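You operate a simulated robot arm through the tools that you are given. There is no shell and no other tool. Be economical: measure what you need, move in short steps, check, and stop when the job is done.

You run a simulated robot arm. Do the job below in one go: nothing can be reset, and whatever is moved stays where it is left.

JOB
Cool the plain green shell in the cradle, then lift its block out.
Fine: air on till 35 C or less, then closed; jaw open before the lift; the block goes on the clear bench space by the red shell. Set down upright: block marked two.

Only the result counts: the job must be done as asked and must still hold three seconds after the hand-in. Knocking over, shifting, dropping, spilling or breaking anything else fails it.

ROBOT AND FRAMES
A 6-joint arm with a two-finger parallel gripper on a trunk, on a base that drives. Base frame: it is fixed to the floor where the robot stands at the start and does not move with it; the origin is under the middle of the robot, x ahead of it, y to its left, z up; the surface under the hand at the start is at about z = 800. Units: mm, degrees, N and s.
With the tool pointing down near the work surface it reaches from about 360 to 820 mm from the robot's upright axis, wherever it stands. Its first joint turns from -166.0 to 166.0 degrees. Places, roughly: clear bench space by the red shell [-500, -1100, 800]; cool air valve [500, 0, 600]; cradle jaw [100, -600, 800]; red shell with the white tag [-750, -1500, 1000]. Payload 3.91 kg.
Tool frame: the origin (TCP) lies between the finger pads and is the grasp point; the fingertips stand 30 mm ahead of it; z points along the fingers, y is the line along which they close. The gripper opens to 110 mm. The fingers are 20 mm wide and 10 mm thick; the gripper's body (48 by 112 mm) begins 55 mm behind the TCP.
Orientation is that of the tool frame in the base frame, as a unit quaternion [w, x, y, z]. With the fingers straight down and closing along the base's y, the tool's x points along the base's -x, its y along +y and its z along -z.

CONTROLS
- The arm moves only by the tool apply_moves. Its argument "series" is one flat list of numbers, 6 for each row, row after row: the shift along the base's x, y, z in units of 30 mm (1.0 is 30 mm), then the turn, a rotation vector about the base's x, y, z in units of 8 degrees (1.0 is 8 degrees). In form: [tx, ty, tz, ax, ay, az, tx, ty, tz, ax, ay, az, ...]. A call has 1 to 10 rows; each row shifts and turns the commanded pose from where the row before left it. "claw" is the opening, from 0 (shut) to 1 (fully open), set as the call begins (left out, the last holds). A call with a number of a shift or a turn outside -1 to 1 is refused whole. Each row takes 0.2 s and may step no farther than 50 mm and 8.6 degrees from the row before; otherwise, or with a gripper value out of range, the whole call is refused. A pose out of reach is approached as far as the arm can. The call stops where the force on the tool passes 90 N (or 10 N more than at its start, if that is more) or the arm is blocked; 0.2 s more then pass. The fingers move at their own pace (about 45 mm/s each) and stop on an object; they squeeze with about 25 N. The grip force told is the motor's: it shows also when the fingers shut on nothing. Time passes only in rows, and 0.2 s behind the last, so rows that do not move let the fingers close. It gives the time, the measured TCP pose, the force on the tool (base axes), the opening and the grip force at its end, in the units of the frame above (readings bear some noise), with the torque about the TCP (base axes, N m) and any sound that the robot's microphone picked up.
- Cameras (640 x 400 px; columns grow to the right, rows downward): "scene" is now at [-14.7, 62.7, 1579.5]; the picture's right is [-0.85, -0.52, -0.00], its down [-0.38, 0.62, -0.69] and it looks along [0.36, -0.58, -0.73] (base axes); focal length 227 px, centre (320, 200). "wrist" rides on the gripper at [77, 7, -115] in the tool frame; the picture's right is [-0.09, 1.00, 0.00], its down [-0.80, -0.07, -0.59] and it looks along [-0.59, -0.05, 0.80] (tool axes); focal length 270 px, centre (320, 200). There is no depth. A picture from a camera that has moved, and an enlarged one, comes with that camera's place and axes in the base frame and with its lens. The place of the scene camera against the robot may be out by one fixed shift of up to 25 mm in any direction.
- snapshot(camera): a new picture of that camera. No time passes.
- raise_lower(by): slides the trunk up (or, below 0, down) by that many mm; the arm and the scene camera ride with it, the base frame stays. It gives what a move gives, with no picture.
- drive_base(legs): drives the robot by 1 to 6 legs, each [ahead, turn to the left] in mm and degrees, along the robot's own axes; the way and the turn of a leg run together, so that a leg with both is an arc; at most 1500 mm and 180 degrees a leg. The arm and the cameras ride along, it lands a little off, and it stops where it bumps. It gives what a move gives.
- head_to(pan, tilt): turns the head with the scene camera to pan (to the left, within 155 degrees either way) and tilt (down, from -29 to 69), counted from straight ahead of the robot. It gives what a move gives.
- close_up(camera, box): a new picture of the part [left, top, right, bottom] of that camera's present view, enlarged. No time passes.
- close_job(): hands the job in; it is judged then, once.

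Work in short steps. Places have to be worked out from the pictures, the camera data and where the tool is seen: move nearer, look again, correct. Check each grasp and each placing, and mend what went wrong. You have 120 turns and 98 pictures in all, those below and enlarged ones among them. Open the gripper and draw the arm clear of the work before you hand the job in, unless the task says otherwise; then end with one line.

The tools are called after ">>>" as a command line: name --argument value ..., lists and objects as JSON in quotes. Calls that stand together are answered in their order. apply_moves: Moves the arm, as the interface text tells. Its arguments: {"type":"object","properties":{"series":{"type":"array"},"claw":{"type":"number"}},"required":["series"]} The other tools are called the same way: raise_lower (by) slides the trunk up or down; drive_base (legs) drives the base; head_to (pan, tilt) turns the head that bears the scene camera; snapshot (camera) takes a picture; close_up (camera, box) takes an enlarged picture of a part of a camera's view; close_job () hands the job in.

At the start:

```text
time_s: 0.0
ee_pos: [60.3, -434.2, 1360.4]
tool_rot: [0.0, -0.002, 1.0, 0.0]
force: [-0.1, 0.3, 0.2]
ft_torque: [0.01, 0.0, 0.0]
opening: 110.0
gripper_force: 0.1
trunk travel left (down, up): [-550.0, 60.0]
robot x, y, heading: [0.0, -9.2, 0.0]
head pan, tilt: [-58.5, 46.8]
```

scene: 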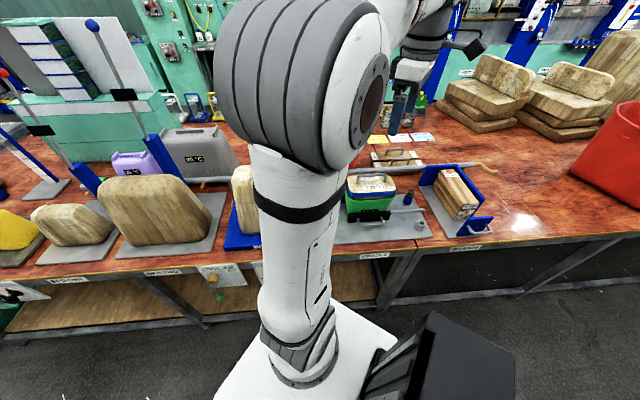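
wrist: 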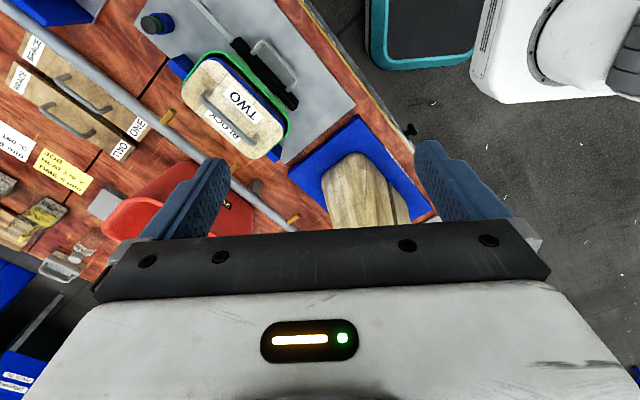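

The wrist view shows the green shell with block TWO in the cradle. I'll look closer at the cradle and at the readings.

>>> close_up --camera "wrist" --box '[0, 0, 440, 275]'

>>> close_up --camera "scene" --box '[340, 100, 500, 260]'

>>> close_up --camera "scene" --box '[0, 80, 260, 320]'

```text
1.45 times, centred on (220, 138) of wrist
camera zoom: at [-17.0, -428.5, 1476.8], right [0.08, 1.0, 0.0], down [0.8, -0.07, 0.59], along [0.59, -0.05, -0.8], focal length 393 px, centre (466, 291)
```

zoom: 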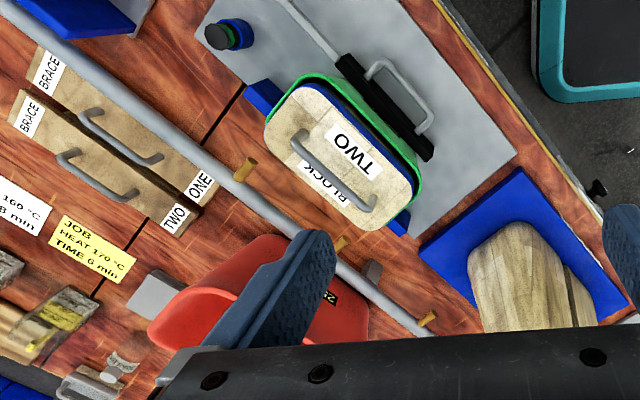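

```text
2.50 times, centred on (420, 180) of scene
camera zoom: at [-14.7, 62.7, 1579.5], right [-0.85, -0.52, 0.0], down [-0.38, 0.62, -0.69], along [0.36, -0.58, -0.73], focal length 567 px, centre (70, 250)
```

zoom: 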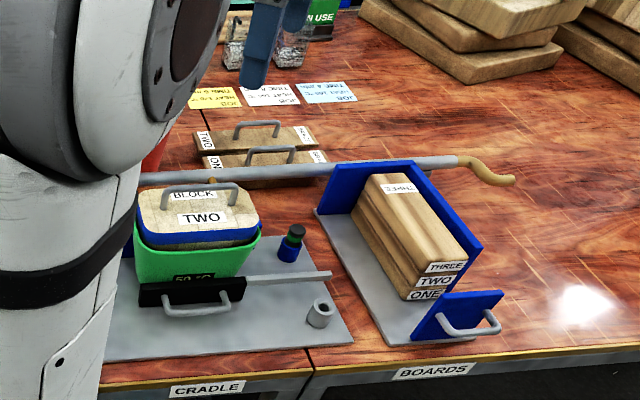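

```text
1.67 times, centred on (130, 200) of scene
camera zoom: at [-14.7, 62.7, 1579.5], right [-0.85, -0.52, 0.0], down [-0.38, 0.62, -0.69], along [0.36, -0.58, -0.73], focal length 378 px, centre (637, 200)
```

zoom: 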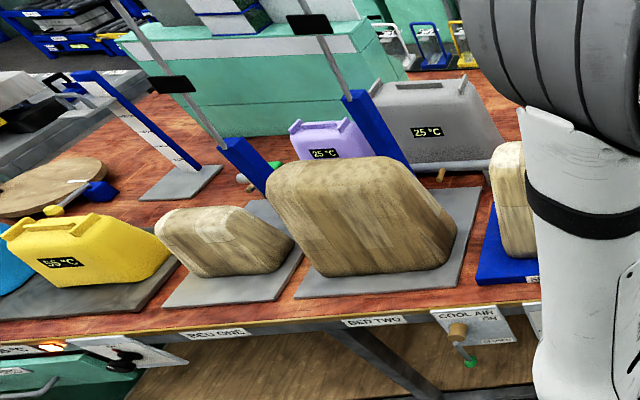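

I'll check the cool air valve and the clear bench space by turning the head.

>>> head_to --pan -8 --tilt 50

>>> snapshot --camera "scene"

>>> head_to --pan -110 --tilt 30

>>> snapshot --camera "scene"

```text
time_s: 1.2
ee_pos: [60.0, -434.8, 1361.8]
tool_rot: [0.0, -0.001, 1.0, 0.0]
force: [-1.0, 0.8, 0.3]
ft_torque: [-0.05, -0.02, 0.0]
opening: 109.8
gripper_force: 0.1
trunk travel left (down, up): [-550.0, 60.0]
robot x, y, heading: [-2.6, -7.0, 0.1]
head pan, tilt: [-8.0, 50.0]
```

```text
92 pictures are left
camera scene: at [19.9, 120.0, 1575.1], right [-0.14, -0.99, 0.0], down [-0.76, 0.11, -0.64], along [0.64, -0.09, -0.77], focal length 227 px, centre (320, 200)
```

scene: 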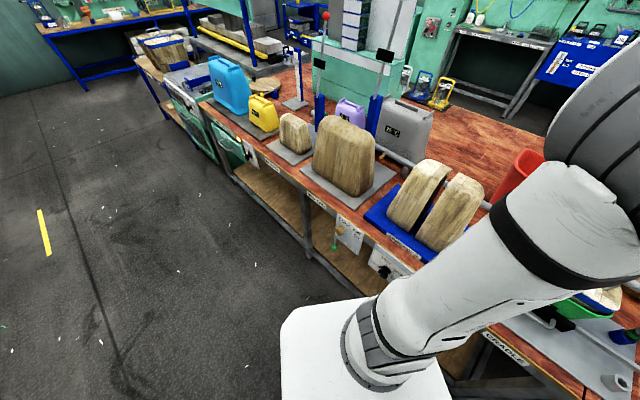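

```text
time_s: 3.0
ee_pos: [61.8, -435.3, 1361.3]
tool_rot: [0.0, -0.001, 1.0, 0.0]
force: [-0.1, 1.2, 0.3]
ft_torque: [0.01, -0.01, -0.02]
opening: 110.1
gripper_force: 0.0
trunk travel left (down, up): [-550.0, 60.0]
robot x, y, heading: [-2.5, -11.1, 0.0]
head pan, tilt: [-110.0, 30.0]
```

```text
91 pictures are left
camera scene: at [-87.3, 45.8, 1604.6], right [-0.94, 0.34, 0.0], down [0.17, 0.47, -0.87], along [-0.3, -0.81, -0.5], focal length 227 px, centre (320, 200)
```

scene: 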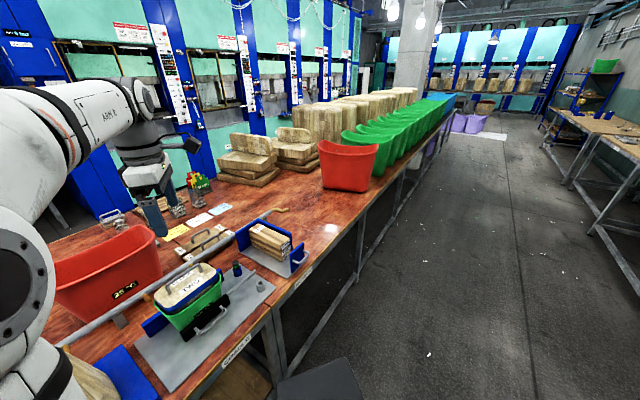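

>>> close_up --camera "scene" --box '[130, 220, 330, 370]'

>>> close_up --camera "scene" --box '[220, 110, 420, 250]'

>>> head_to --pan -20 --tilt 60

>>> close_up --camera "scene" --box '[160, 90, 360, 240]'

```text
2.67 times, centred on (230, 295) of scene
camera zoom: at [-87.3, 45.8, 1604.6], right [-0.94, 0.34, 0.0], down [0.17, 0.47, -0.87], along [-0.3, -0.81, -0.5], focal length 605 px, centre (560, -53)
```

zoom: 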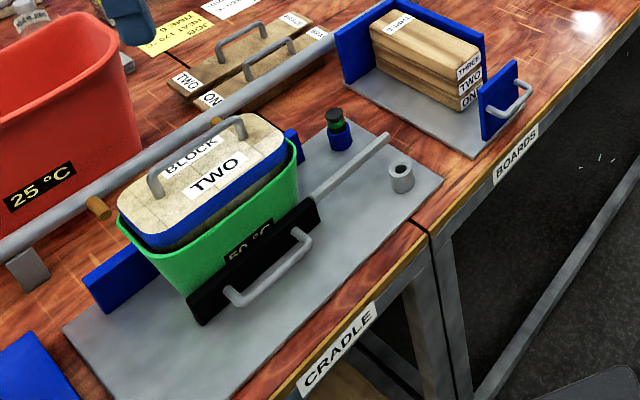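

```text
2.86 times, centred on (320, 180) of scene
camera zoom: at [-87.3, 45.8, 1604.6], right [-0.94, 0.34, 0.0], down [0.17, 0.47, -0.87], along [-0.3, -0.81, -0.5], focal length 648 px, centre (320, 257)
```

zoom: 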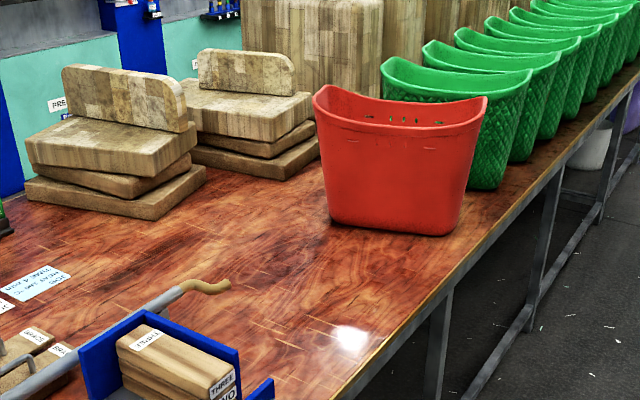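

```text
time_s: 4.6
ee_pos: [60.7, -434.9, 1360.1]
tool_rot: [0.0, -0.002, 1.0, 0.0]
force: [-0.4, 0.2, 0.7]
ft_torque: [-0.01, -0.03, 0.0]
opening: 110.0
gripper_force: 0.0
trunk travel left (down, up): [-550.0, 60.0]
robot x, y, heading: [1.0, -9.5, -0.0]
head pan, tilt: [-20.0, 60.0]
```

```text
2.67 times, centred on (260, 165) of scene
camera zoom: at [6.3, 107.9, 1562.5], right [-0.34, -0.94, 0.0], down [-0.81, 0.3, -0.5], along [0.47, -0.17, -0.87], focal length 605 px, centre (480, 293)
```

zoom: 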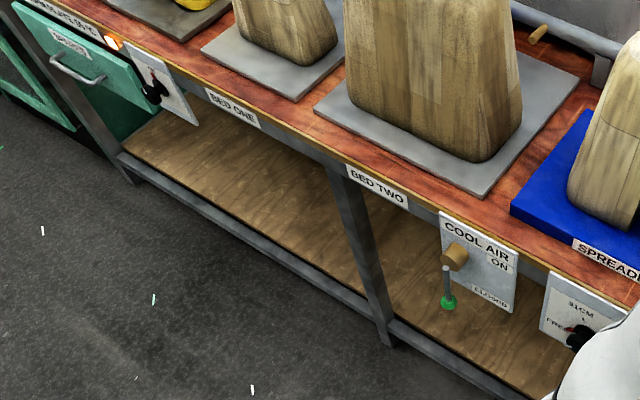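

Close look at valve panel and its neighbour.

>>> close_up --camera "scene" --box '[235, 155, 335, 220]'

>>> close_up --camera "wrist" --box '[120, 0, 360, 150]'

```text
6.15 times, centred on (285, 188) of scene
camera zoom: at [6.3, 107.9, 1562.5], right [-0.34, -0.94, 0.0], down [-0.81, 0.3, -0.5], along [0.47, -0.17, -0.87], focal length 1396 px, centre (535, 277)
```

zoom: 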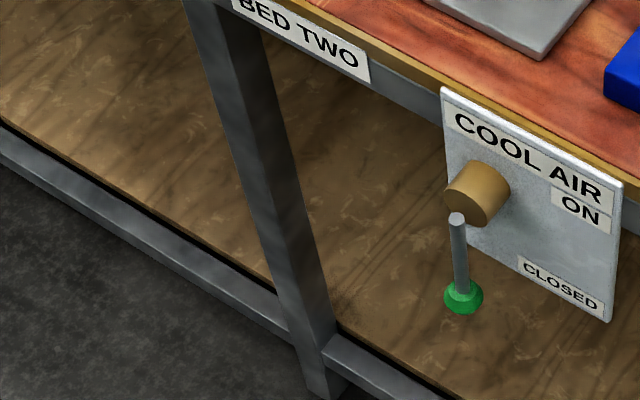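

```text
2.67 times, centred on (240, 75) of wrist
camera zoom: at [-17.0, -428.5, 1476.8], right [0.08, 1.0, 0.0], down [0.8, -0.07, 0.59], along [0.59, -0.05, -0.8], focal length 721 px, centre (533, 533)
```

zoom: 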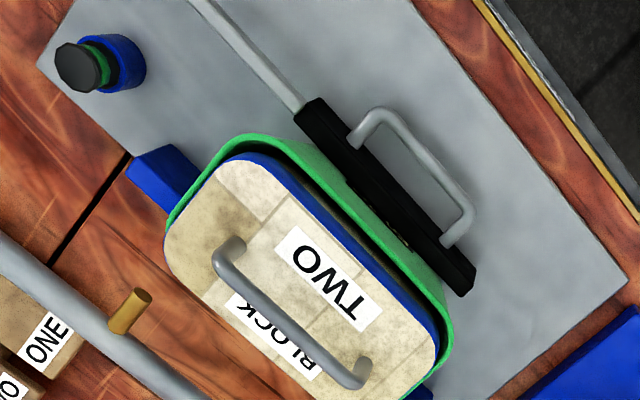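

Lever hangs down (closed), roughly at (512,-17), z 631–747. I'll swing the arm high toward the valve side, turning the wrist so that the camera ends up above the tool.

>>> apply_moves --series '[0.9, 0.447, 0, 0, 0, 0.635, 0.9, 0.447, 0, 0, 0, 0.635, 0.9, 0.447, 0, 0, 0, 0.635, 0.9, 0.447, 0, 0, 0, 0.635, 0.9, 0.447, 0, 0, 0, 0.635, 0.9, 0.447, 0, 0, 0, 0.635, 0.9, 0.447, 0, 0, 0, 0.635, 0.9, 0.447, 0, 0, 0, 0.635, 0.9, 0.447, 0, 0, 0, 0.635, 0.9, 0.447, 0, 0, 0, 0.635]' --claw 0

>>> apply_moves --series '[0.458, 0.917, 0, 0, 0, 0.635, 0.458, 0.917, 0, 0, 0, 0.635, 0.458, 0.917, 0, 0, 0, 0.635, 0.458, 0.917, 0, 0, 0, 0.635, 0.458, 0.917, 0, 0, 0, 0.635, 0.458, 0.917, 0, 0, 0, 0.635, 0.458, 0.917, 0, 0, 0, 0.635, 0.458, 0.917, 0, 0, 0, 0.635]'

>>> apply_moves --series '[-0.143, 0.953, 0, 0, 0, 0.635, -0.143, 0.953, 0, 0, 0, 0.635, -0.143, 0.953, 0, 0, 0, 0.635, -0.143, 0.953, 0, 0, 0, 0.635, -0.143, 0.953, 0, 0, 0, 0.635, -0.143, 0.953, 0, 0, 0, 0.635, -0.143, 0.953, 0, 0, 0, 0.635]'

```text
time_s: 6.8
ee_pos: [330.8, -300.1, 1359.6]
tool_rot: [0.0, -0.431, 0.902, 0.0]
force: [0.6, -0.2, -0.7]
ft_torque: [0.01, 0.05, -0.02]
opening: 0.0
gripper_force: 25.3
trunk travel left (down, up): [-550.0, 60.0]
robot x, y, heading: [2.1, -8.1, 0.4]
head pan, tilt: [-20.0, 60.0]
```

```text
time_s: 8.6
ee_pos: [441.3, -80.6, 1360.4]
tool_rot: [0.001, 0.717, -0.697, 0.0]
force: [0.6, 0.3, 0.2]
ft_torque: [-0.02, 0.0, 0.02]
opening: 0.1
gripper_force: 25.2
trunk travel left (down, up): [-550.0, 60.0]
robot x, y, heading: [1.6, -7.7, -0.1]
head pan, tilt: [-20.0, 60.0]
```

```text
time_s: 10.2
ee_pos: [411.3, 121.0, 1359.7]
tool_rot: [0.0, 0.896, -0.444, 0.0]
force: [0.0, -0.3, 0.2]
ft_torque: [-0.02, 0.03, 0.01]
opening: 0.1
gripper_force: 24.7
trunk travel left (down, up): [-550.0, 60.0]
robot x, y, heading: [3.8, -9.6, 0.2]
head pan, tilt: [-20.0, 60.0]
```

Arrived. Now I tilt the tool up to be nearly horizontal, pointing at the bench front.

>>> apply_moves --series '[0, 0, 0, -0.8, -0.6, 0, 0, 0, 0, -0.8, -0.6, 0, 0, 0, 0, -0.8, -0.6, 0, 0, 0, 0, -0.8, -0.6, 0, 0, 0, 0, -0.8, -0.6, 0, 0, 0, 0, -0.8, -0.6, 0, 0, 0, 0, -0.8, -0.6, 0, 0, 0, 0, -0.8, -0.6, 0, 0, 0, 0, -0.8, -0.6, 0]'

>>> raise_lower --by -450

>>> snapshot --camera "wrist"

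>>> snapshot --camera "scene"

```text
time_s: 12.2
ee_pos: [410.6, 119.8, 1360.7]
tool_rot: [0.266, 0.723, -0.359, 0.527]
force: [-0.2, -0.1, 0.2]
ft_torque: [0.0, 0.04, 0.02]
opening: 0.3
gripper_force: 25.4
trunk travel left (down, up): [-550.0, 60.0]
robot x, y, heading: [-1.4, -10.0, -0.1]
head pan, tilt: [-20.0, 60.0]
```

```text
refused: -450 is not a number from -400 to 400
```

```text
85 pictures are left
camera wrist: at [353.3, 184.6, 1470.6], right [-0.81, -0.58, -0.08], down [-0.43, 0.69, -0.58], along [0.39, -0.44, -0.81], focal length 270 px, centre (320, 200)
```

wrist: 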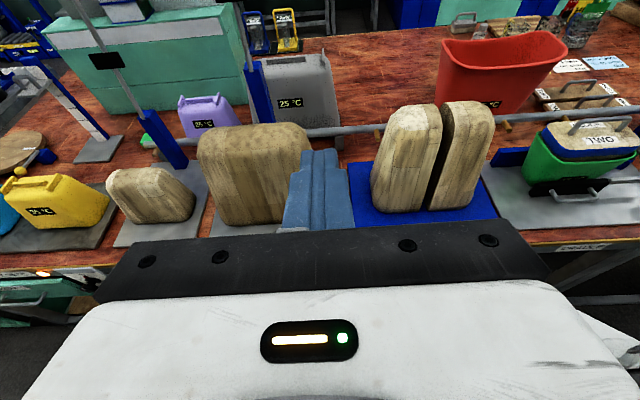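

```text
84 pictures are left
camera scene: at [6.6, 108.4, 1562.5], right [-0.34, -0.94, 0.0], down [-0.81, 0.3, -0.5], along [0.47, -0.17, -0.87], focal length 227 px, centre (320, 200)
```

scene: 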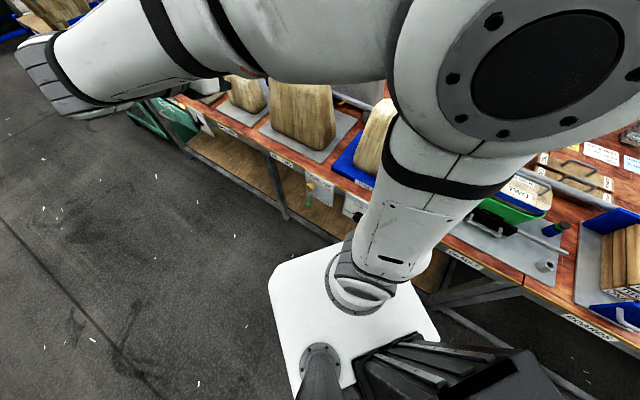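

Lowering the trunk in allowed steps.

>>> raise_lower --by -400

>>> snapshot --camera "wrist"

>>> snapshot --camera "scene"

```text
time_s: 16.1
ee_pos: [409.9, 120.0, 959.8]
tool_rot: [0.264, 0.725, -0.359, 0.525]
force: [0.5, 0.2, 0.2]
ft_torque: [0.04, 0.0, 0.01]
opening: 0.0
gripper_force: 25.1
trunk travel left (down, up): [-150.0, 460.0]
robot x, y, heading: [0.2, -13.0, 0.1]
head pan, tilt: [-20.0, 60.0]
```

```text
83 pictures are left
camera wrist: at [353.3, 183.9, 1070.7], right [-0.81, -0.58, -0.08], down [-0.44, 0.69, -0.58], along [0.39, -0.44, -0.81], focal length 270 px, centre (320, 200)
```

wrist: 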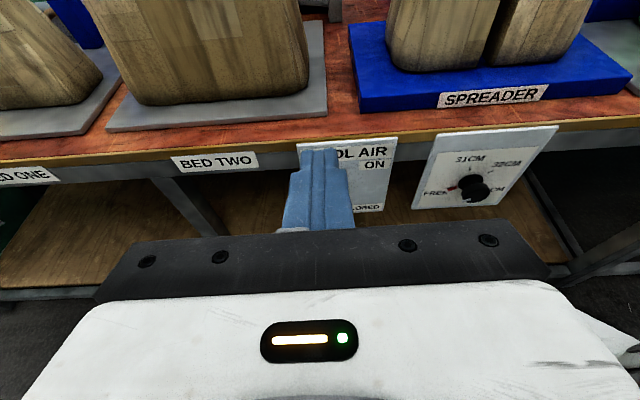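

```text
82 pictures are left
camera scene: at [6.4, 108.1, 1162.5], right [-0.34, -0.94, 0.0], down [-0.81, 0.3, -0.5], along [0.47, -0.17, -0.87], focal length 227 px, centre (320, 200)
```

scene: 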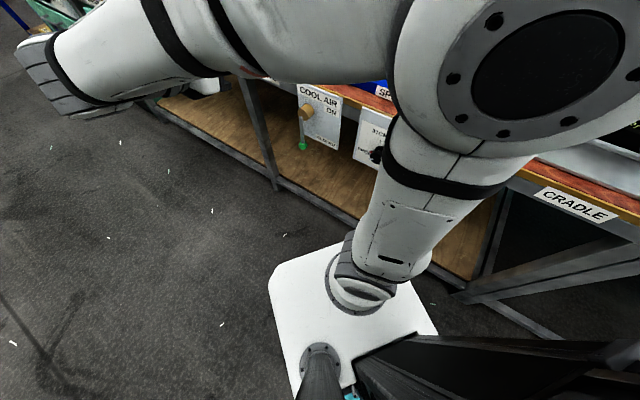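

>>> close_up --camera "scene" --box '[280, 75, 360, 165]'

```text
4.44 times, centred on (320, 120) of scene
camera zoom: at [6.4, 108.1, 1162.5], right [-0.34, -0.94, 0.0], down [-0.81, 0.3, -0.5], along [0.47, -0.17, -0.87], focal length 1008 px, centre (320, 556)
```

zoom: 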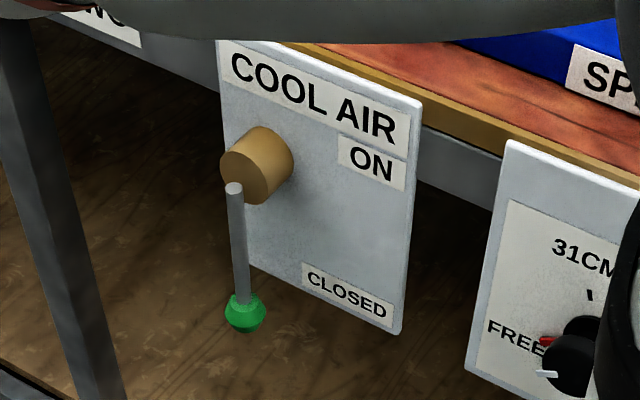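

Triangulated lever: hub at about (540,-25,704), knob about (537,-24,589), lever swings toward the ON side (-u). I lower further and shift left of the lever.

>>> raise_lower --by -150

>>> apply_moves --series '[0.567, 0.425, -0.5, 0, 0, 0, 0.567, 0.425, -1, 0, 0, 0, 0.567, 0.425, -1, 0, 0, 0, 0.567, 0.425, -1, 0, 0, 0, 0, 0, -1, 0, 0, 0, 0, 0, -1, 0, 0, 0, 0, 0, -1, 0, 0, 0]'

>>> snapshot --camera "wrist"

>>> snapshot --camera "scene"

```text
time_s: 17.8
ee_pos: [411.3, 120.5, 809.3]
tool_rot: [0.264, 0.725, -0.359, 0.525]
force: [-0.3, -0.6, -0.1]
ft_torque: [0.0, 0.0, 0.0]
opening: 0.0
gripper_force: 25.1
trunk travel left (down, up): [0.0, 610.0]
robot x, y, heading: [1.1, -8.6, 0.1]
head pan, tilt: [-20.0, 60.0]
```

```text
time_s: 19.4
ee_pos: [478.6, 170.3, 614.7]
tool_rot: [0.265, 0.725, -0.359, 0.525]
force: [-0.9, 0.7, 1.0]
ft_torque: [0.01, 0.01, 0.03]
opening: 0.0
gripper_force: 24.6
trunk travel left (down, up): [0.0, 610.0]
robot x, y, heading: [0.3, -12.1, 0.5]
head pan, tilt: [-20.0, 60.0]
```

```text
80 pictures are left
camera wrist: at [420.7, 234.6, 725.7], right [-0.81, -0.58, -0.08], down [-0.43, 0.69, -0.58], along [0.39, -0.44, -0.81], focal length 270 px, centre (320, 200)
```

wrist: 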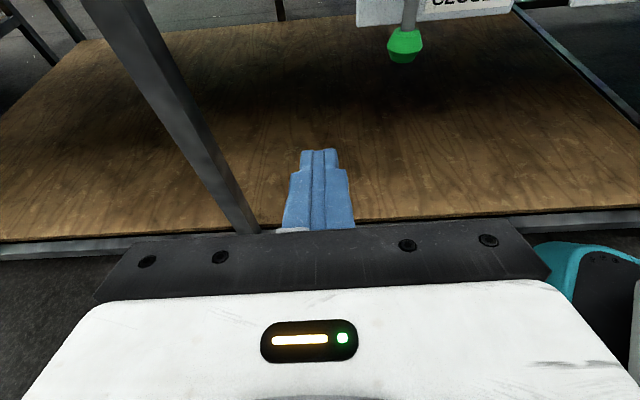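

```text
79 pictures are left
camera scene: at [6.3, 107.9, 1012.6], right [-0.34, -0.94, 0.0], down [-0.81, 0.3, -0.5], along [0.47, -0.17, -0.87], focal length 227 px, centre (320, 200)
```

scene: 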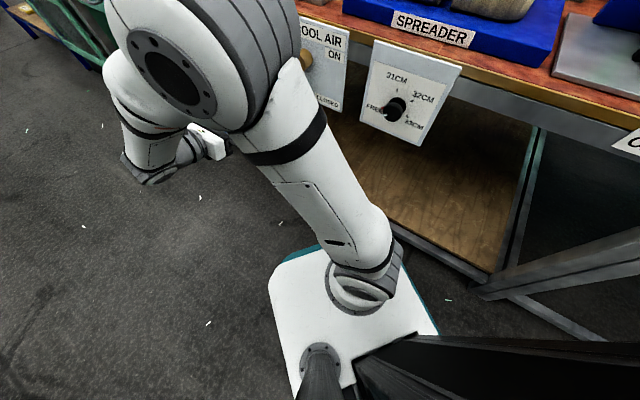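

Wrist view puts the knob near u≈397, z≈592. Advance 100 mm toward the bench and look again to triangulate.

>>> apply_moves --series '[0.6, -0.8, 0, 0, 0, 0, 0.6, -0.8, 0, 0, 0, 0, 0.6, -0.8, 0, 0, 0, 0, 0.2, -0.267, 0, 0, 0, 0]'

>>> snapshot --camera "wrist"

```text
time_s: 20.4
ee_pos: [539.6, 92.4, 616.2]
tool_rot: [0.263, 0.725, -0.358, 0.525]
force: [0.0, 0.1, -0.5]
ft_torque: [0.02, 0.02, -0.03]
opening: 0.0
gripper_force: 24.7
trunk travel left (down, up): [0.0, 610.0]
robot x, y, heading: [0.7, -8.2, 0.2]
head pan, tilt: [-20.0, 60.0]
```

```text
78 pictures are left
camera wrist: at [481.7, 155.4, 725.8], right [-0.81, -0.58, -0.08], down [-0.44, 0.69, -0.58], along [0.39, -0.44, -0.81], focal length 270 px, centre (320, 200)
```

wrist: 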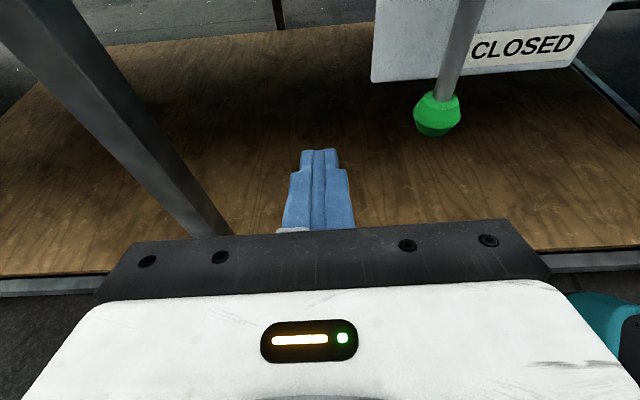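

Knob triangulates to about u=405, n=315, z=606. I place the fingertip left of the stem, then push it toward ON along an arc.

>>> apply_moves --series '[0.53, -0.707, 0.567, 0, 0, 0, 0.53, -0.707, 0.567, 0, 0, 0, -0.7, -0.525, 0, 0, 0, 0]'

>>> snapshot --camera "wrist"

```text
time_s: 21.2
ee_pos: [548.8, 32.9, 650.3]
tool_rot: [0.264, 0.725, -0.359, 0.525]
force: [0.5, 0.2, -1.1]
ft_torque: [0.01, -0.01, -0.02]
opening: 0.2
gripper_force: 24.8
trunk travel left (down, up): [0.0, 610.0]
robot x, y, heading: [1.1, -7.5, -0.4]
head pan, tilt: [-20.0, 60.0]
```

```text
77 pictures are left
camera wrist: at [492.1, 96.7, 759.2], right [-0.81, -0.58, -0.08], down [-0.44, 0.69, -0.58], along [0.39, -0.44, -0.81], focal length 270 px, centre (320, 200)
```

wrist: 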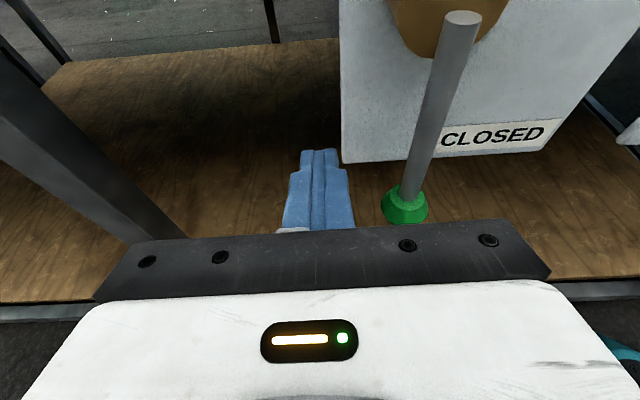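

Clear beside the stem; pushing to about 60°.

>>> apply_moves --series '[-0.493, -0.37, 0, 0, 0, 0, -0.493, -0.37, 0, 0, 0, 0, -0.52, -0.39, -0.063, 0, 0, 0, -0.515, -0.386, 0.107, 0, 0, 0, -0.475, -0.356, 0.27, 0, 0, 0, -0.403, -0.302, 0.413, 0, 0, 0]'

>>> snapshot --camera "wrist"

```text
time_s: 22.6
ee_pos: [462.2, -33.1, 670.7]
tool_rot: [0.265, 0.724, -0.36, 0.525]
force: [-0.9, 1.1, -0.8]
ft_torque: [0.03, 0.0, 0.0]
opening: 0.0
gripper_force: 24.4
trunk travel left (down, up): [0.0, 610.0]
robot x, y, heading: [-0.3, -8.6, -0.0]
head pan, tilt: [-20.0, 60.0]
```

```text
76 pictures are left
camera wrist: at [405.2, 30.8, 781.4], right [-0.81, -0.58, -0.08], down [-0.43, 0.69, -0.58], along [0.39, -0.44, -0.81], focal length 270 px, centre (320, 200)
```

wrist: 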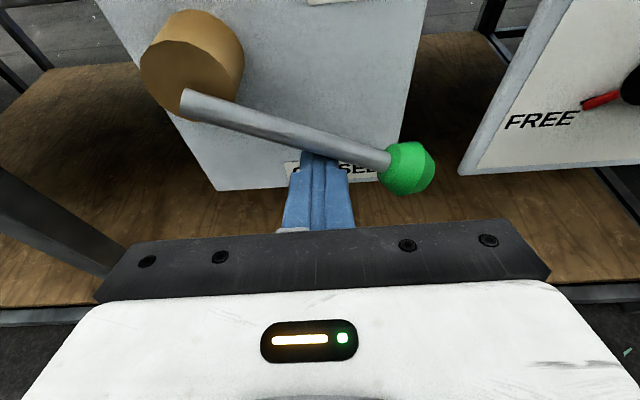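

Lever follows; continue to horizontal.

>>> apply_moves --series '[-0.304, -0.228, 0.53, 0, 0, 0, -0.184, -0.138, 0.61, 0, 0, 0]'

>>> snapshot --camera "wrist"

>>> snapshot --camera "scene"

```text
time_s: 23.2
ee_pos: [446.7, -42.5, 704.2]
tool_rot: [0.265, 0.725, -0.36, 0.524]
force: [-1.8, 4.1, -8.8]
ft_torque: [0.07, 0.1, -0.09]
opening: 0.3
gripper_force: 25.1
trunk travel left (down, up): [0.0, 610.0]
robot x, y, heading: [-1.4, -7.8, -0.0]
head pan, tilt: [-20.0, 60.0]
```

```text
75 pictures are left
camera wrist: at [390.1, 20.8, 814.5], right [-0.81, -0.58, -0.08], down [-0.44, 0.69, -0.58], along [0.39, -0.44, -0.81], focal length 270 px, centre (320, 200)
```

wrist: 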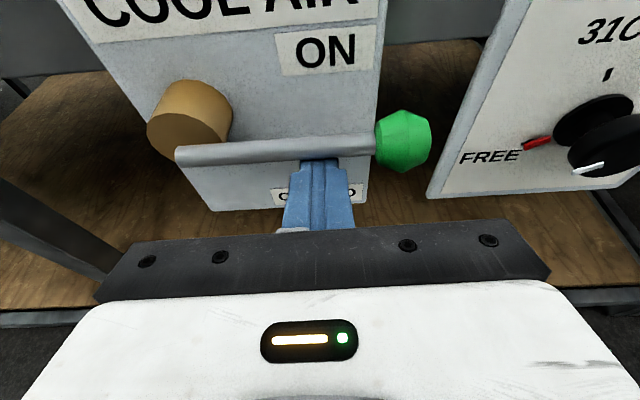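

```text
74 pictures are left
camera scene: at [6.8, 108.3, 1012.3], right [-0.34, -0.94, 0.0], down [-0.81, 0.3, -0.5], along [0.47, -0.17, -0.87], focal length 227 px, centre (320, 200)
```

scene: 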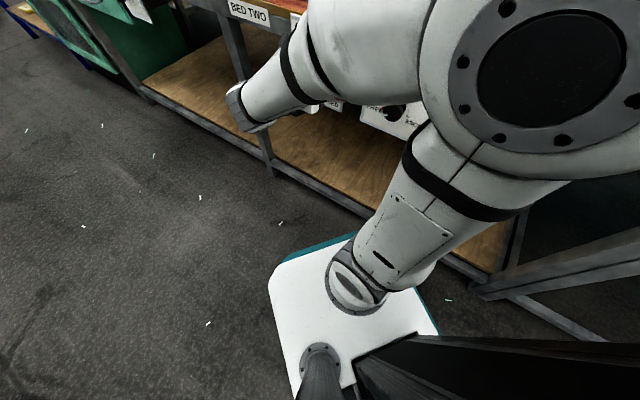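

Lever is horizontal at ON, force rising; nudge a bit more to ensure it's fully on.

>>> apply_moves --series '[0, 0, 0.15, 0, 0, 0]'

>>> head_to --pan -75 --tilt 30

>>> snapshot --camera "scene"

```text
time_s: 23.6
ee_pos: [447.6, -42.6, 704.1]
tool_rot: [0.265, 0.728, -0.358, 0.521]
force: [-9.8, 5.7, -45.6]
ft_torque: [0.62, 0.31, 0.3]
opening: 0.0
gripper_force: 25.4
trunk travel left (down, up): [0.0, 610.0]
robot x, y, heading: [-1.8, -10.1, -0.1]
head pan, tilt: [-20.0, 60.0]
```

```text
time_s: 24.9
ee_pos: [446.7, -42.7, 704.3]
tool_rot: [0.266, 0.728, -0.36, 0.52]
force: [-8.6, 11.6, -59.4]
ft_torque: [0.7, 0.56, -0.15]
opening: 0.1
gripper_force: 25.0
trunk travel left (down, up): [0.0, 610.0]
robot x, y, heading: [-0.5, -8.5, 0.2]
head pan, tilt: [-75.0, 30.0]
```

```text
73 pictures are left
camera scene: at [-30.3, 44.0, 1054.5], right [-0.97, -0.26, 0.0], down [-0.13, 0.48, -0.87], along [0.22, -0.84, -0.5], focal length 227 px, centre (320, 200)
```

scene: 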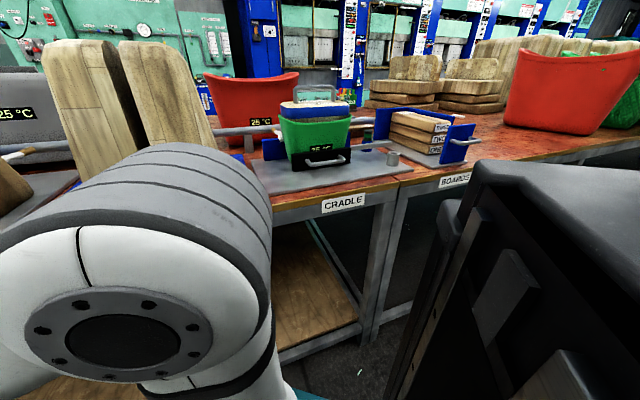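

Stop reached. Back the finger off slightly and read the shell's temperature.

>>> apply_moves --series '[0, 0, -0.4, 0, 0, 0]'

>>> close_up --camera "scene" --box '[230, 80, 410, 200]'

```text
time_s: 25.2
ee_pos: [448.5, -43.4, 703.0]
tool_rot: [0.264, 0.722, -0.36, 0.529]
force: [-0.6, -0.3, 0.9]
ft_torque: [-0.01, -0.01, 0.01]
opening: 0.0
gripper_force: 24.9
trunk travel left (down, up): [0.0, 610.0]
robot x, y, heading: [1.8, -9.4, 0.1]
head pan, tilt: [-75.0, 30.0]
```

```text
3.33 times, centred on (320, 140) of scene
camera zoom: at [-32.9, 43.5, 1055.9], right [-0.97, -0.26, 0.0], down [-0.13, 0.48, -0.87], along [0.22, -0.84, -0.5], focal length 756 px, centre (320, 400)
```

zoom: 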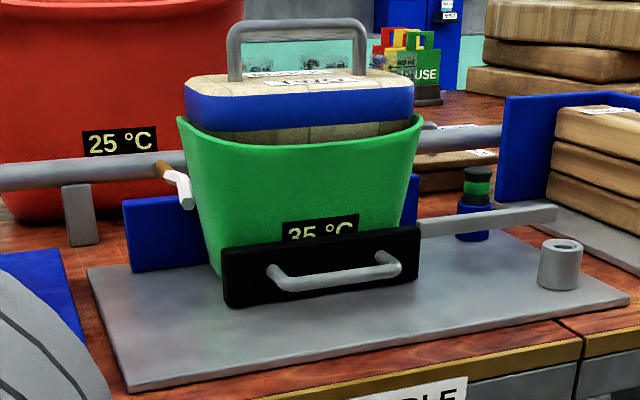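

Shows 35 °C already. It keeps cooling while I bring the finger above the lever.

>>> apply_moves --series '[-0.6, 0.8, 0, 0, 0, 0, -0.6, 0.8, 0, 0, 0, 0, 0, 0, 0.97, 0, 0, 0, 0, 0, 0.97, 0, 0, 0, 0.6, -0.8, 0, 0, 0, 0, 0.6, -0.8, 0, 0, 0, 0]'

>>> close_up --camera "scene" --box '[270, 90, 370, 180]'

>>> snapshot --camera "wrist"

```text
time_s: 26.6
ee_pos: [446.9, -44.5, 756.1]
tool_rot: [0.264, 0.725, -0.359, 0.525]
force: [-0.3, -0.3, 1.0]
ft_torque: [0.02, -0.01, 0.0]
opening: 0.0
gripper_force: 24.6
trunk travel left (down, up): [0.0, 610.0]
robot x, y, heading: [-0.3, -9.4, 0.3]
head pan, tilt: [-75.0, 30.0]
```

```text
4.44 times, centred on (320, 135) of scene
camera zoom: at [-33.0, 43.6, 1054.6], right [-0.97, -0.26, 0.0], down [-0.13, 0.48, -0.87], along [0.22, -0.84, -0.5], focal length 1008 px, centre (320, 489)
```

zoom: 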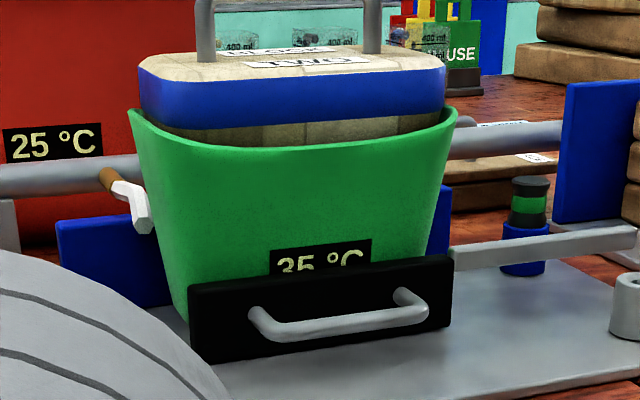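

```text
70 pictures are left
camera wrist: at [390.4, 19.8, 866.8], right [-0.81, -0.58, -0.08], down [-0.44, 0.69, -0.58], along [0.39, -0.44, -0.81], focal length 270 px, centre (320, 200)
```

wrist: 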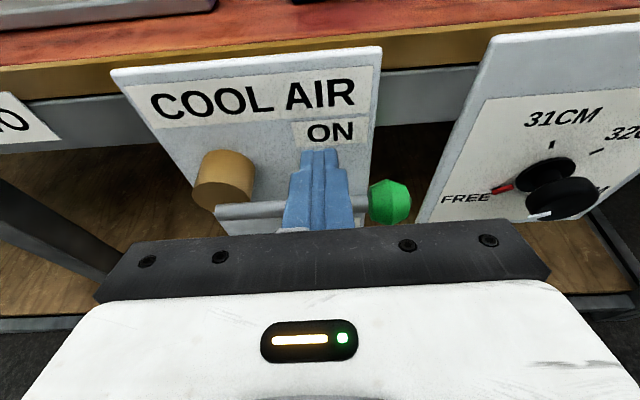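

Wait a few seconds and re-read the display.

>>> apply_moves --series '[0, 0, 0, 0, 0, 0, 0, 0, 0, 0, 0, 0, 0, 0, 0, 0, 0, 0, 0, 0, 0, 0, 0, 0, 0, 0, 0, 0, 0, 0, 0, 0, 0, 0, 0, 0, 0, 0, 0, 0, 0, 0, 0, 0, 0, 0, 0, 0, 0, 0, 0, 0, 0, 0, 0, 0, 0, 0, 0, 0]'

>>> close_up --camera "scene" --box '[300, 130, 350, 160]'

```text
time_s: 28.9
ee_pos: [447.5, -44.1, 756.8]
tool_rot: [0.265, 0.725, -0.36, 0.525]
force: [-0.7, -0.4, -0.3]
ft_torque: [-0.02, -0.02, 0.02]
opening: 0.1
gripper_force: 24.7
trunk travel left (down, up): [0.0, 610.0]
robot x, y, heading: [-1.5, -8.5, -0.2]
head pan, tilt: [-75.0, 30.0]
```

```text
12.80 times, centred on (325, 145) of scene
camera zoom: at [-32.9, 43.5, 1054.6], right [-0.97, -0.26, 0.0], down [-0.13, 0.48, -0.87], along [0.22, -0.84, -0.5], focal length 2903 px, centre (256, 904)
```

zoom: 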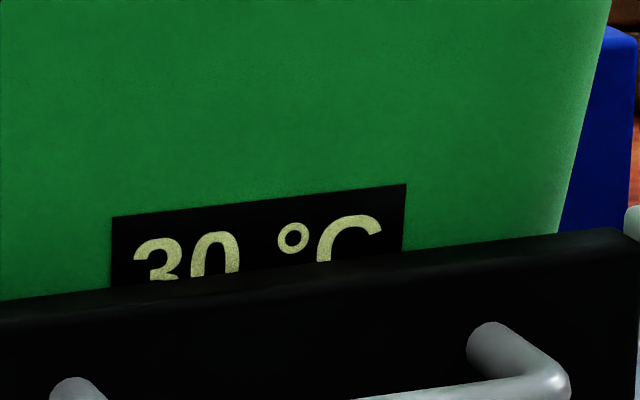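

30 °C. Now push the lever back down to CLOSED along the arc.

>>> apply_moves --series '[0, 0, -0.567, 0, 0, 0, -0.051, -0.038, -0.65, 0, 0, 0, 0.085, 0.064, -0.65, 0, 0, 0, 0.216, 0.162, -0.587, 0, 0, 0, 0.331, 0.248, -0.503, 0, 0, 0, 0.424, 0.318, -0.38, 0, 0, 0, 0.488, 0.366, -0.23, 0, 0, 0]'

>>> snapshot --camera "wrist"

```text
time_s: 30.4
ee_pos: [493.1, -10.0, 649.7]
tool_rot: [0.264, 0.725, -0.359, 0.525]
force: [-0.5, 0.0, 0.7]
ft_torque: [0.0, -0.01, 0.01]
opening: 0.0
gripper_force: 24.7
trunk travel left (down, up): [0.0, 610.0]
robot x, y, heading: [-0.3, -8.9, 0.1]
head pan, tilt: [-75.0, 30.0]
```

```text
68 pictures are left
camera wrist: at [435.3, 54.2, 759.0], right [-0.81, -0.58, -0.08], down [-0.44, 0.69, -0.58], along [0.39, -0.44, -0.81], focal length 270 px, centre (320, 200)
```

wrist: 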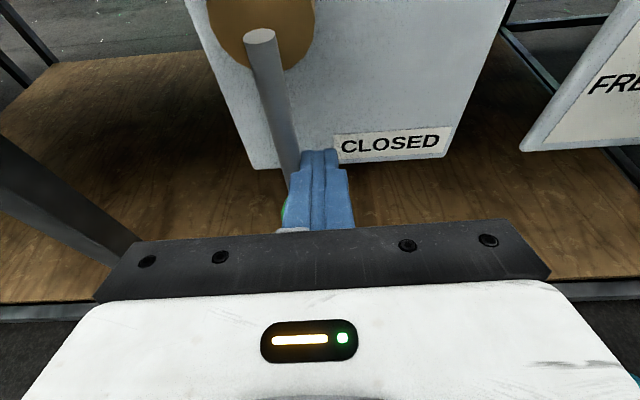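

Push on gently to the closed stop.

>>> apply_moves --series '[0.16, 0.12, 0, 0, 0, 0, 0.16, 0.12, 0, 0, 0, 0]'

```text
time_s: 31.1
ee_pos: [493.0, -8.7, 648.4]
tool_rot: [0.27, 0.723, -0.365, 0.521]
force: [-69.5, -41.7, -3.4]
ft_torque: [-0.02, 0.19, -1.36]
opening: 0.0
gripper_force: 24.7
trunk travel left (down, up): [0.0, 610.0]
robot x, y, heading: [2.9, -7.9, -0.0]
head pan, tilt: [-75.0, 30.0]
```

Hit the hard stop, so the valve is closed. Back off, retract and look.

>>> apply_moves --series '[-0.4, -0.3, 0, 0, 0, 0, -0.4, -0.3, 0, 0, 0, 0, -0.6, 0.8, 0, 0, 0, 0, -0.6, 0.8, 0, 0, 0, 0, -0.6, 0.8, 0, 0, 0, 0, -0.6, 0.8, 0, 0, 0, 0, -0.6, 0.8, 0, 0, 0, 0]'

>>> snapshot --camera "wrist"

>>> raise_lower --by 400

>>> raise_lower --by 150

```text
time_s: 32.6
ee_pos: [389.9, 98.6, 650.7]
tool_rot: [0.264, 0.725, -0.36, 0.525]
force: [-0.1, -0.6, -0.1]
ft_torque: [-0.02, 0.03, 0.03]
opening: 0.0
gripper_force: 24.7
trunk travel left (down, up): [0.0, 610.0]
robot x, y, heading: [2.0, -5.3, -0.1]
head pan, tilt: [-75.0, 30.0]
```

```text
67 pictures are left
camera wrist: at [331.8, 163.3, 760.0], right [-0.81, -0.58, -0.08], down [-0.43, 0.69, -0.58], along [0.39, -0.44, -0.81], focal length 270 px, centre (320, 200)
```

wrist: 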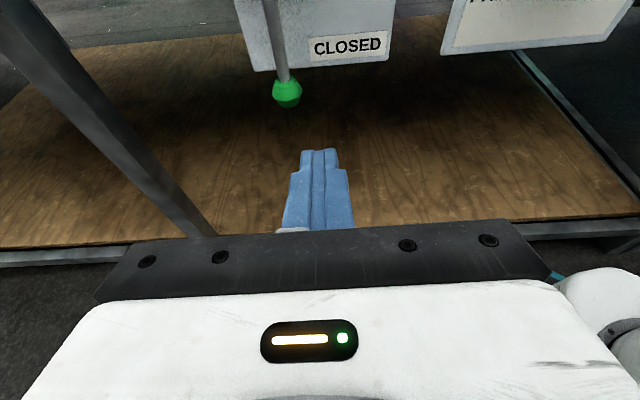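

```text
time_s: 36.5
ee_pos: [388.6, 99.6, 1049.8]
tool_rot: [0.265, 0.725, -0.36, 0.525]
force: [0.0, -1.0, -0.1]
ft_torque: [-0.03, -0.03, 0.02]
opening: 0.2
gripper_force: 25.4
trunk travel left (down, up): [-400.0, 210.0]
robot x, y, heading: [0.9, -11.6, -0.1]
head pan, tilt: [-75.0, 30.0]
```

```text
time_s: 38.2
ee_pos: [388.5, 99.2, 1200.2]
tool_rot: [0.264, 0.725, -0.359, 0.526]
force: [-1.0, -0.1, -0.3]
ft_torque: [0.03, 0.0, 0.0]
opening: 0.1
gripper_force: 24.9
trunk travel left (down, up): [-550.0, 60.0]
robot x, y, heading: [3.9, -11.5, -0.3]
head pan, tilt: [-75.0, 30.0]
```

Lever straight down again, closed. Tilt the tool back to point down while rising to 1360.

>>> apply_moves --series '[0, 0, 0.593, 0.8, 0.6, 0, 0, 0, 0.593, 0.8, 0.6, 0, 0, 0, 0.593, 0.8, 0.6, 0, 0, 0, 0.593, 0.8, 0.6, 0, 0, 0, 0.593, 0.8, 0.6, 0, 0, 0, 0.593, 0.8, 0.6, 0, 0, 0, 0.593, 0.8, 0.6, 0, 0, 0, 0.593, 0.8, 0.6, 0, 0, 0, 0.593, 0.8, 0.6, 0]'

```text
time_s: 40.2
ee_pos: [388.4, 99.5, 1361.2]
tool_rot: [0.0, 0.896, -0.444, -0.001]
force: [-0.4, 0.2, -0.4]
ft_torque: [-0.02, 0.03, -0.03]
opening: 0.0
gripper_force: 25.3
trunk travel left (down, up): [-550.0, 60.0]
robot x, y, heading: [-0.1, -8.1, 0.1]
head pan, tilt: [-75.0, 30.0]
```

Swing back to the cradle side, turning the tool so the fingers close across the jaw handle.

>>> apply_moves --series '[0.248, -0.853, 0, 0, 0, -0.363, 0.248, -0.853, 0, 0, 0, -0.363, 0.248, -0.853, 0, 0, 0, -0.363, 0.248, -0.853, 0, 0, 0, -0.363, 0.248, -0.853, 0, 0, 0, -0.363, 0.248, -0.853, 0, 0, 0, -0.363, 0.248, -0.853, 0, 0, 0, -0.363]'

>>> apply_moves --series '[-0.458, -0.917, 0, 0, 0, -0.363, -0.458, -0.917, 0, 0, 0, -0.363, -0.458, -0.917, 0, 0, 0, -0.363, -0.458, -0.917, 0, 0, 0, -0.363, -0.458, -0.917, 0, 0, 0, -0.363, -0.458, -0.917, 0, 0, 0, -0.363, -0.458, -0.917, 0, 0, 0, -0.363, -0.458, -0.917, 0, 0, 0, -0.363]'

>>> apply_moves --series '[-0.9, -0.6, 0, 0, 0, -0.363, -0.9, -0.6, 0, 0, 0, -0.363, -0.9, -0.6, 0, 0, 0, -0.363, -0.9, -0.6, 0, 0, 0, -0.363, -0.9, -0.6, 0, 0, 0, -0.363, -0.9, -0.6, 0, 0, 0, -0.363, -0.9, -0.6, 0, 0, 0, -0.363, -0.9, -0.6, 0, 0, 0, -0.363, -0.9, -0.6, 0, 0, 0, -0.363, -0.9, -0.6, 0, 0, 0, -0.363]'

>>> apply_moves --series '[-0.533, -0.943, 0, 0, 0, -0.363, -0.533, -0.943, 0, 0, 0, -0.363, -0.533, -0.943, 0, 0, 0, -0.363, -0.533, -0.943, 0, 0, 0, -0.363, -0.533, -0.943, 0, 0, 0, -0.363, -0.533, -0.943, 0, 0, 0, -0.363]' --claw 0.5

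>>> snapshot --camera "wrist"

```text
time_s: 41.8
ee_pos: [442.0, -82.3, 1360.8]
tool_rot: [-0.001, 0.803, -0.595, 0.0]
force: [-0.2, 0.5, 0.1]
ft_torque: [-0.01, 0.01, 0.02]
opening: 0.0
gripper_force: 25.5
trunk travel left (down, up): [-550.0, 60.0]
robot x, y, heading: [2.7, -9.6, -0.1]
head pan, tilt: [-75.0, 30.0]
```

```text
time_s: 43.6
ee_pos: [331.6, -299.6, 1361.4]
tool_rot: [0.0, -0.667, 0.745, 0.0]
force: [0.3, -0.4, -0.2]
ft_torque: [0.0, -0.02, -0.03]
opening: 0.1
gripper_force: 25.2
trunk travel left (down, up): [-550.0, 60.0]
robot x, y, heading: [-0.1, -10.0, -0.1]
head pan, tilt: [-75.0, 30.0]
```

```text
time_s: 45.8
ee_pos: [60.4, -480.2, 1359.1]
tool_rot: [0.0, -0.459, 0.888, -0.001]
force: [-0.7, -1.3, -0.3]
ft_torque: [0.0, 0.01, -0.03]
opening: 0.0
gripper_force: 25.2
trunk travel left (down, up): [-550.0, 60.0]
robot x, y, heading: [-1.1, -10.1, -0.0]
head pan, tilt: [-75.0, 30.0]
```

```text
time_s: 47.2
ee_pos: [-33.6, -641.3, 1353.5]
tool_rot: [0.0, -0.319, 0.948, 0.001]
force: [-0.2, 0.3, 0.5]
ft_torque: [-0.05, -0.03, 0.03]
opening: 54.9
gripper_force: 0.1
out of reach, approached as far as the arm can: row 6
trunk travel left (down, up): [-550.0, 60.0]
robot x, y, heading: [1.8, -10.0, 0.1]
head pan, tilt: [-75.0, 30.0]
```

```text
66 pictures are left
camera wrist: at [-99.7, -683.1, 1470.0], right [-0.53, 0.85, 0.0], down [0.68, 0.43, 0.59], along [0.5, 0.32, -0.8], focal length 270 px, centre (320, 200)
```

wrist: 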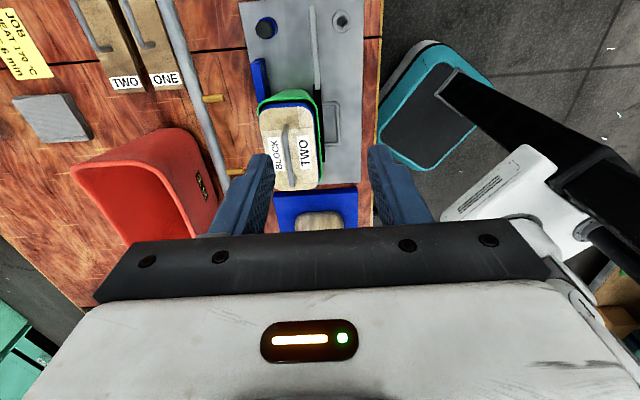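

I descend toward a point above the jaw handle for a better look.

>>> apply_moves --series '[0.289, 0.308, -0.937, 0, 0, 0, 0.289, 0.308, -0.937, 0, 0, 0, 0.289, 0.308, -0.937, 0, 0, 0, 0.289, 0.308, -0.937, 0, 0, 0, 0.289, 0.308, -0.937, 0, 0, 0, 0.289, 0.308, -0.937, 0, 0, 0, 0.289, 0.308, -0.937, 0, 0, 0, 0.289, 0.308, -0.937, 0, 0, 0, 0.289, 0.308, -0.937, 0, 0, 0]'

>>> snapshot --camera "wrist"

```text
time_s: 49.2
ee_pos: [45.0, -559.5, 1099.8]
tool_rot: [0.0, -0.32, 0.947, 0.001]
force: [0.0, 0.3, 0.7]
ft_torque: [0.01, 0.01, -0.02]
opening: 55.2
gripper_force: 0.0
trunk travel left (down, up): [-550.0, 60.0]
robot x, y, heading: [1.6, -10.5, -0.1]
head pan, tilt: [-75.0, 30.0]
```

```text
65 pictures are left
camera wrist: at [-21.3, -600.4, 1215.6], right [-0.53, 0.85, 0.0], down [0.68, 0.43, 0.59], along [0.5, 0.32, -0.8], focal length 270 px, centre (320, 200)
```

wrist: 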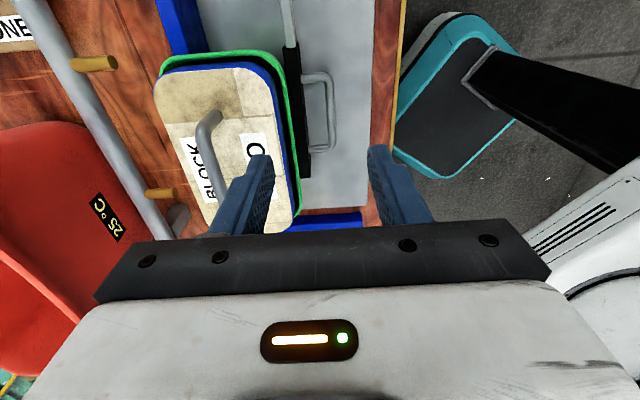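

Handle bar is about u=-245, n=460, z=845, and the shell rim overhangs close behind it, so I tilt the tool 24° outward and come in on a slant. Stop 110 mm short and look.

>>> apply_moves --series '[0.044, 0.45, -0.86, -0.8, -0.6, 0, 0.044, 0.45, -0.86, -0.8, -0.6, 0, 0.044, 0.45, -0.86, -0.8, -0.6, 0, 0.044, 0.45, -0.86, 0, 0, 0, 0.044, 0.45, -0.86, 0, 0, 0, 0.044, 0.45, -0.86, 0, 0, 0]'

>>> snapshot --camera "wrist"

>>> snapshot --camera "scene"

```text
time_s: 50.6
ee_pos: [74.4, -506.9, 991.0]
tool_rot: [0.061, -0.311, 0.93, -0.188]
force: [0.3, 0.2, -0.5]
ft_torque: [0.0, -0.03, -0.01]
opening: 54.7
gripper_force: 0.0
out of reach, approached as far as the arm can: row 4, 5, 6
trunk travel left (down, up): [-550.0, 60.0]
robot x, y, heading: [-3.2, -11.8, -0.1]
head pan, tilt: [-75.0, 30.0]
```

```text
64 pictures are left
camera wrist: at [-17.9, -513.4, 1095.9], right [-0.48, 0.79, -0.39], down [0.54, 0.61, 0.57], along [0.69, 0.07, -0.72], focal length 270 px, centre (320, 200)
```

wrist: 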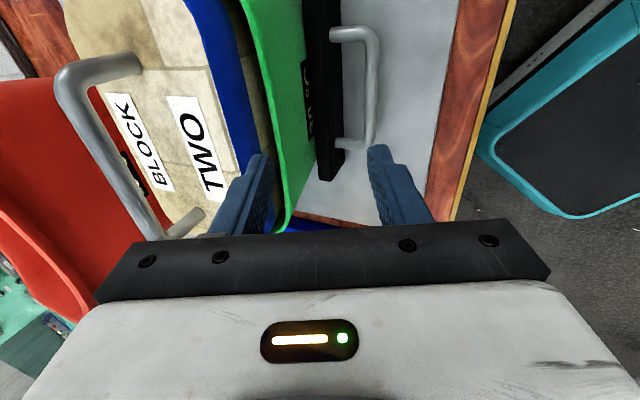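

```text
63 pictures are left
camera scene: at [-32.5, 43.3, 1604.6], right [-0.97, -0.26, 0.0], down [-0.13, 0.48, -0.87], along [0.22, -0.84, -0.5], focal length 227 px, centre (320, 200)
```

scene: 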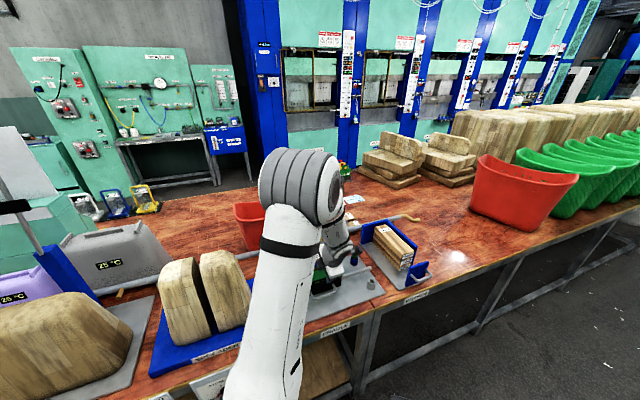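

The trunk is too high for this tilt; raise the arm, then lower the trunk 150 mm. Bar refined: u=-256, n=460, z≈840; jaw face about 25 mm behind it.

>>> apply_moves --series '[-0.25, 0.175, 0.867, 0, 0, 0, -0.25, 0.175, 0.867, 0, 0, 0, -0.25, 0.175, 0.867, 0, 0, 0, -0.25, 0.175, 0.867, 0, 0, 0]' --claw 0.25

>>> raise_lower --by -150

>>> snapshot --camera "wrist"

```text
time_s: 51.6
ee_pos: [43.2, -485.1, 1096.0]
tool_rot: [0.065, -0.312, 0.927, -0.198]
force: [0.0, -0.5, -0.6]
ft_torque: [-0.02, 0.0, 0.02]
opening: 27.5
gripper_force: 0.2
trunk travel left (down, up): [-550.0, 60.0]
robot x, y, heading: [-1.4, -7.2, 0.1]
head pan, tilt: [-75.0, 30.0]
```

```text
time_s: 53.4
ee_pos: [43.4, -486.4, 945.5]
tool_rot: [0.065, -0.313, 0.927, -0.198]
force: [-0.6, 0.3, -0.9]
ft_torque: [0.0, -0.02, 0.01]
opening: 27.6
gripper_force: 0.0
trunk travel left (down, up): [-400.0, 210.0]
robot x, y, heading: [-1.3, -11.1, -0.0]
head pan, tilt: [-75.0, 30.0]
```

```text
62 pictures are left
camera wrist: at [-50.1, -490.5, 1049.2], right [-0.48, 0.78, -0.41], down [0.53, 0.63, 0.57], along [0.7, 0.06, -0.72], focal length 270 px, centre (320, 200)
```

wrist: 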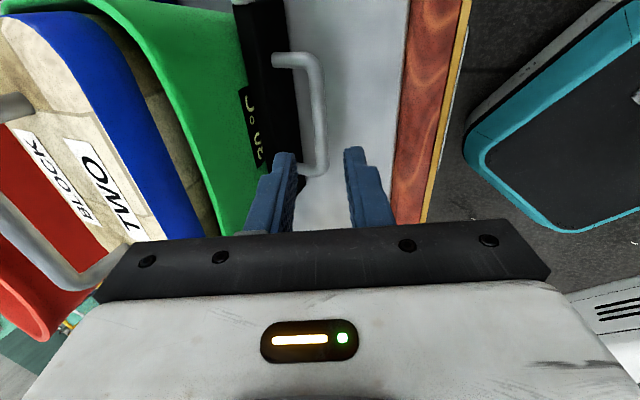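

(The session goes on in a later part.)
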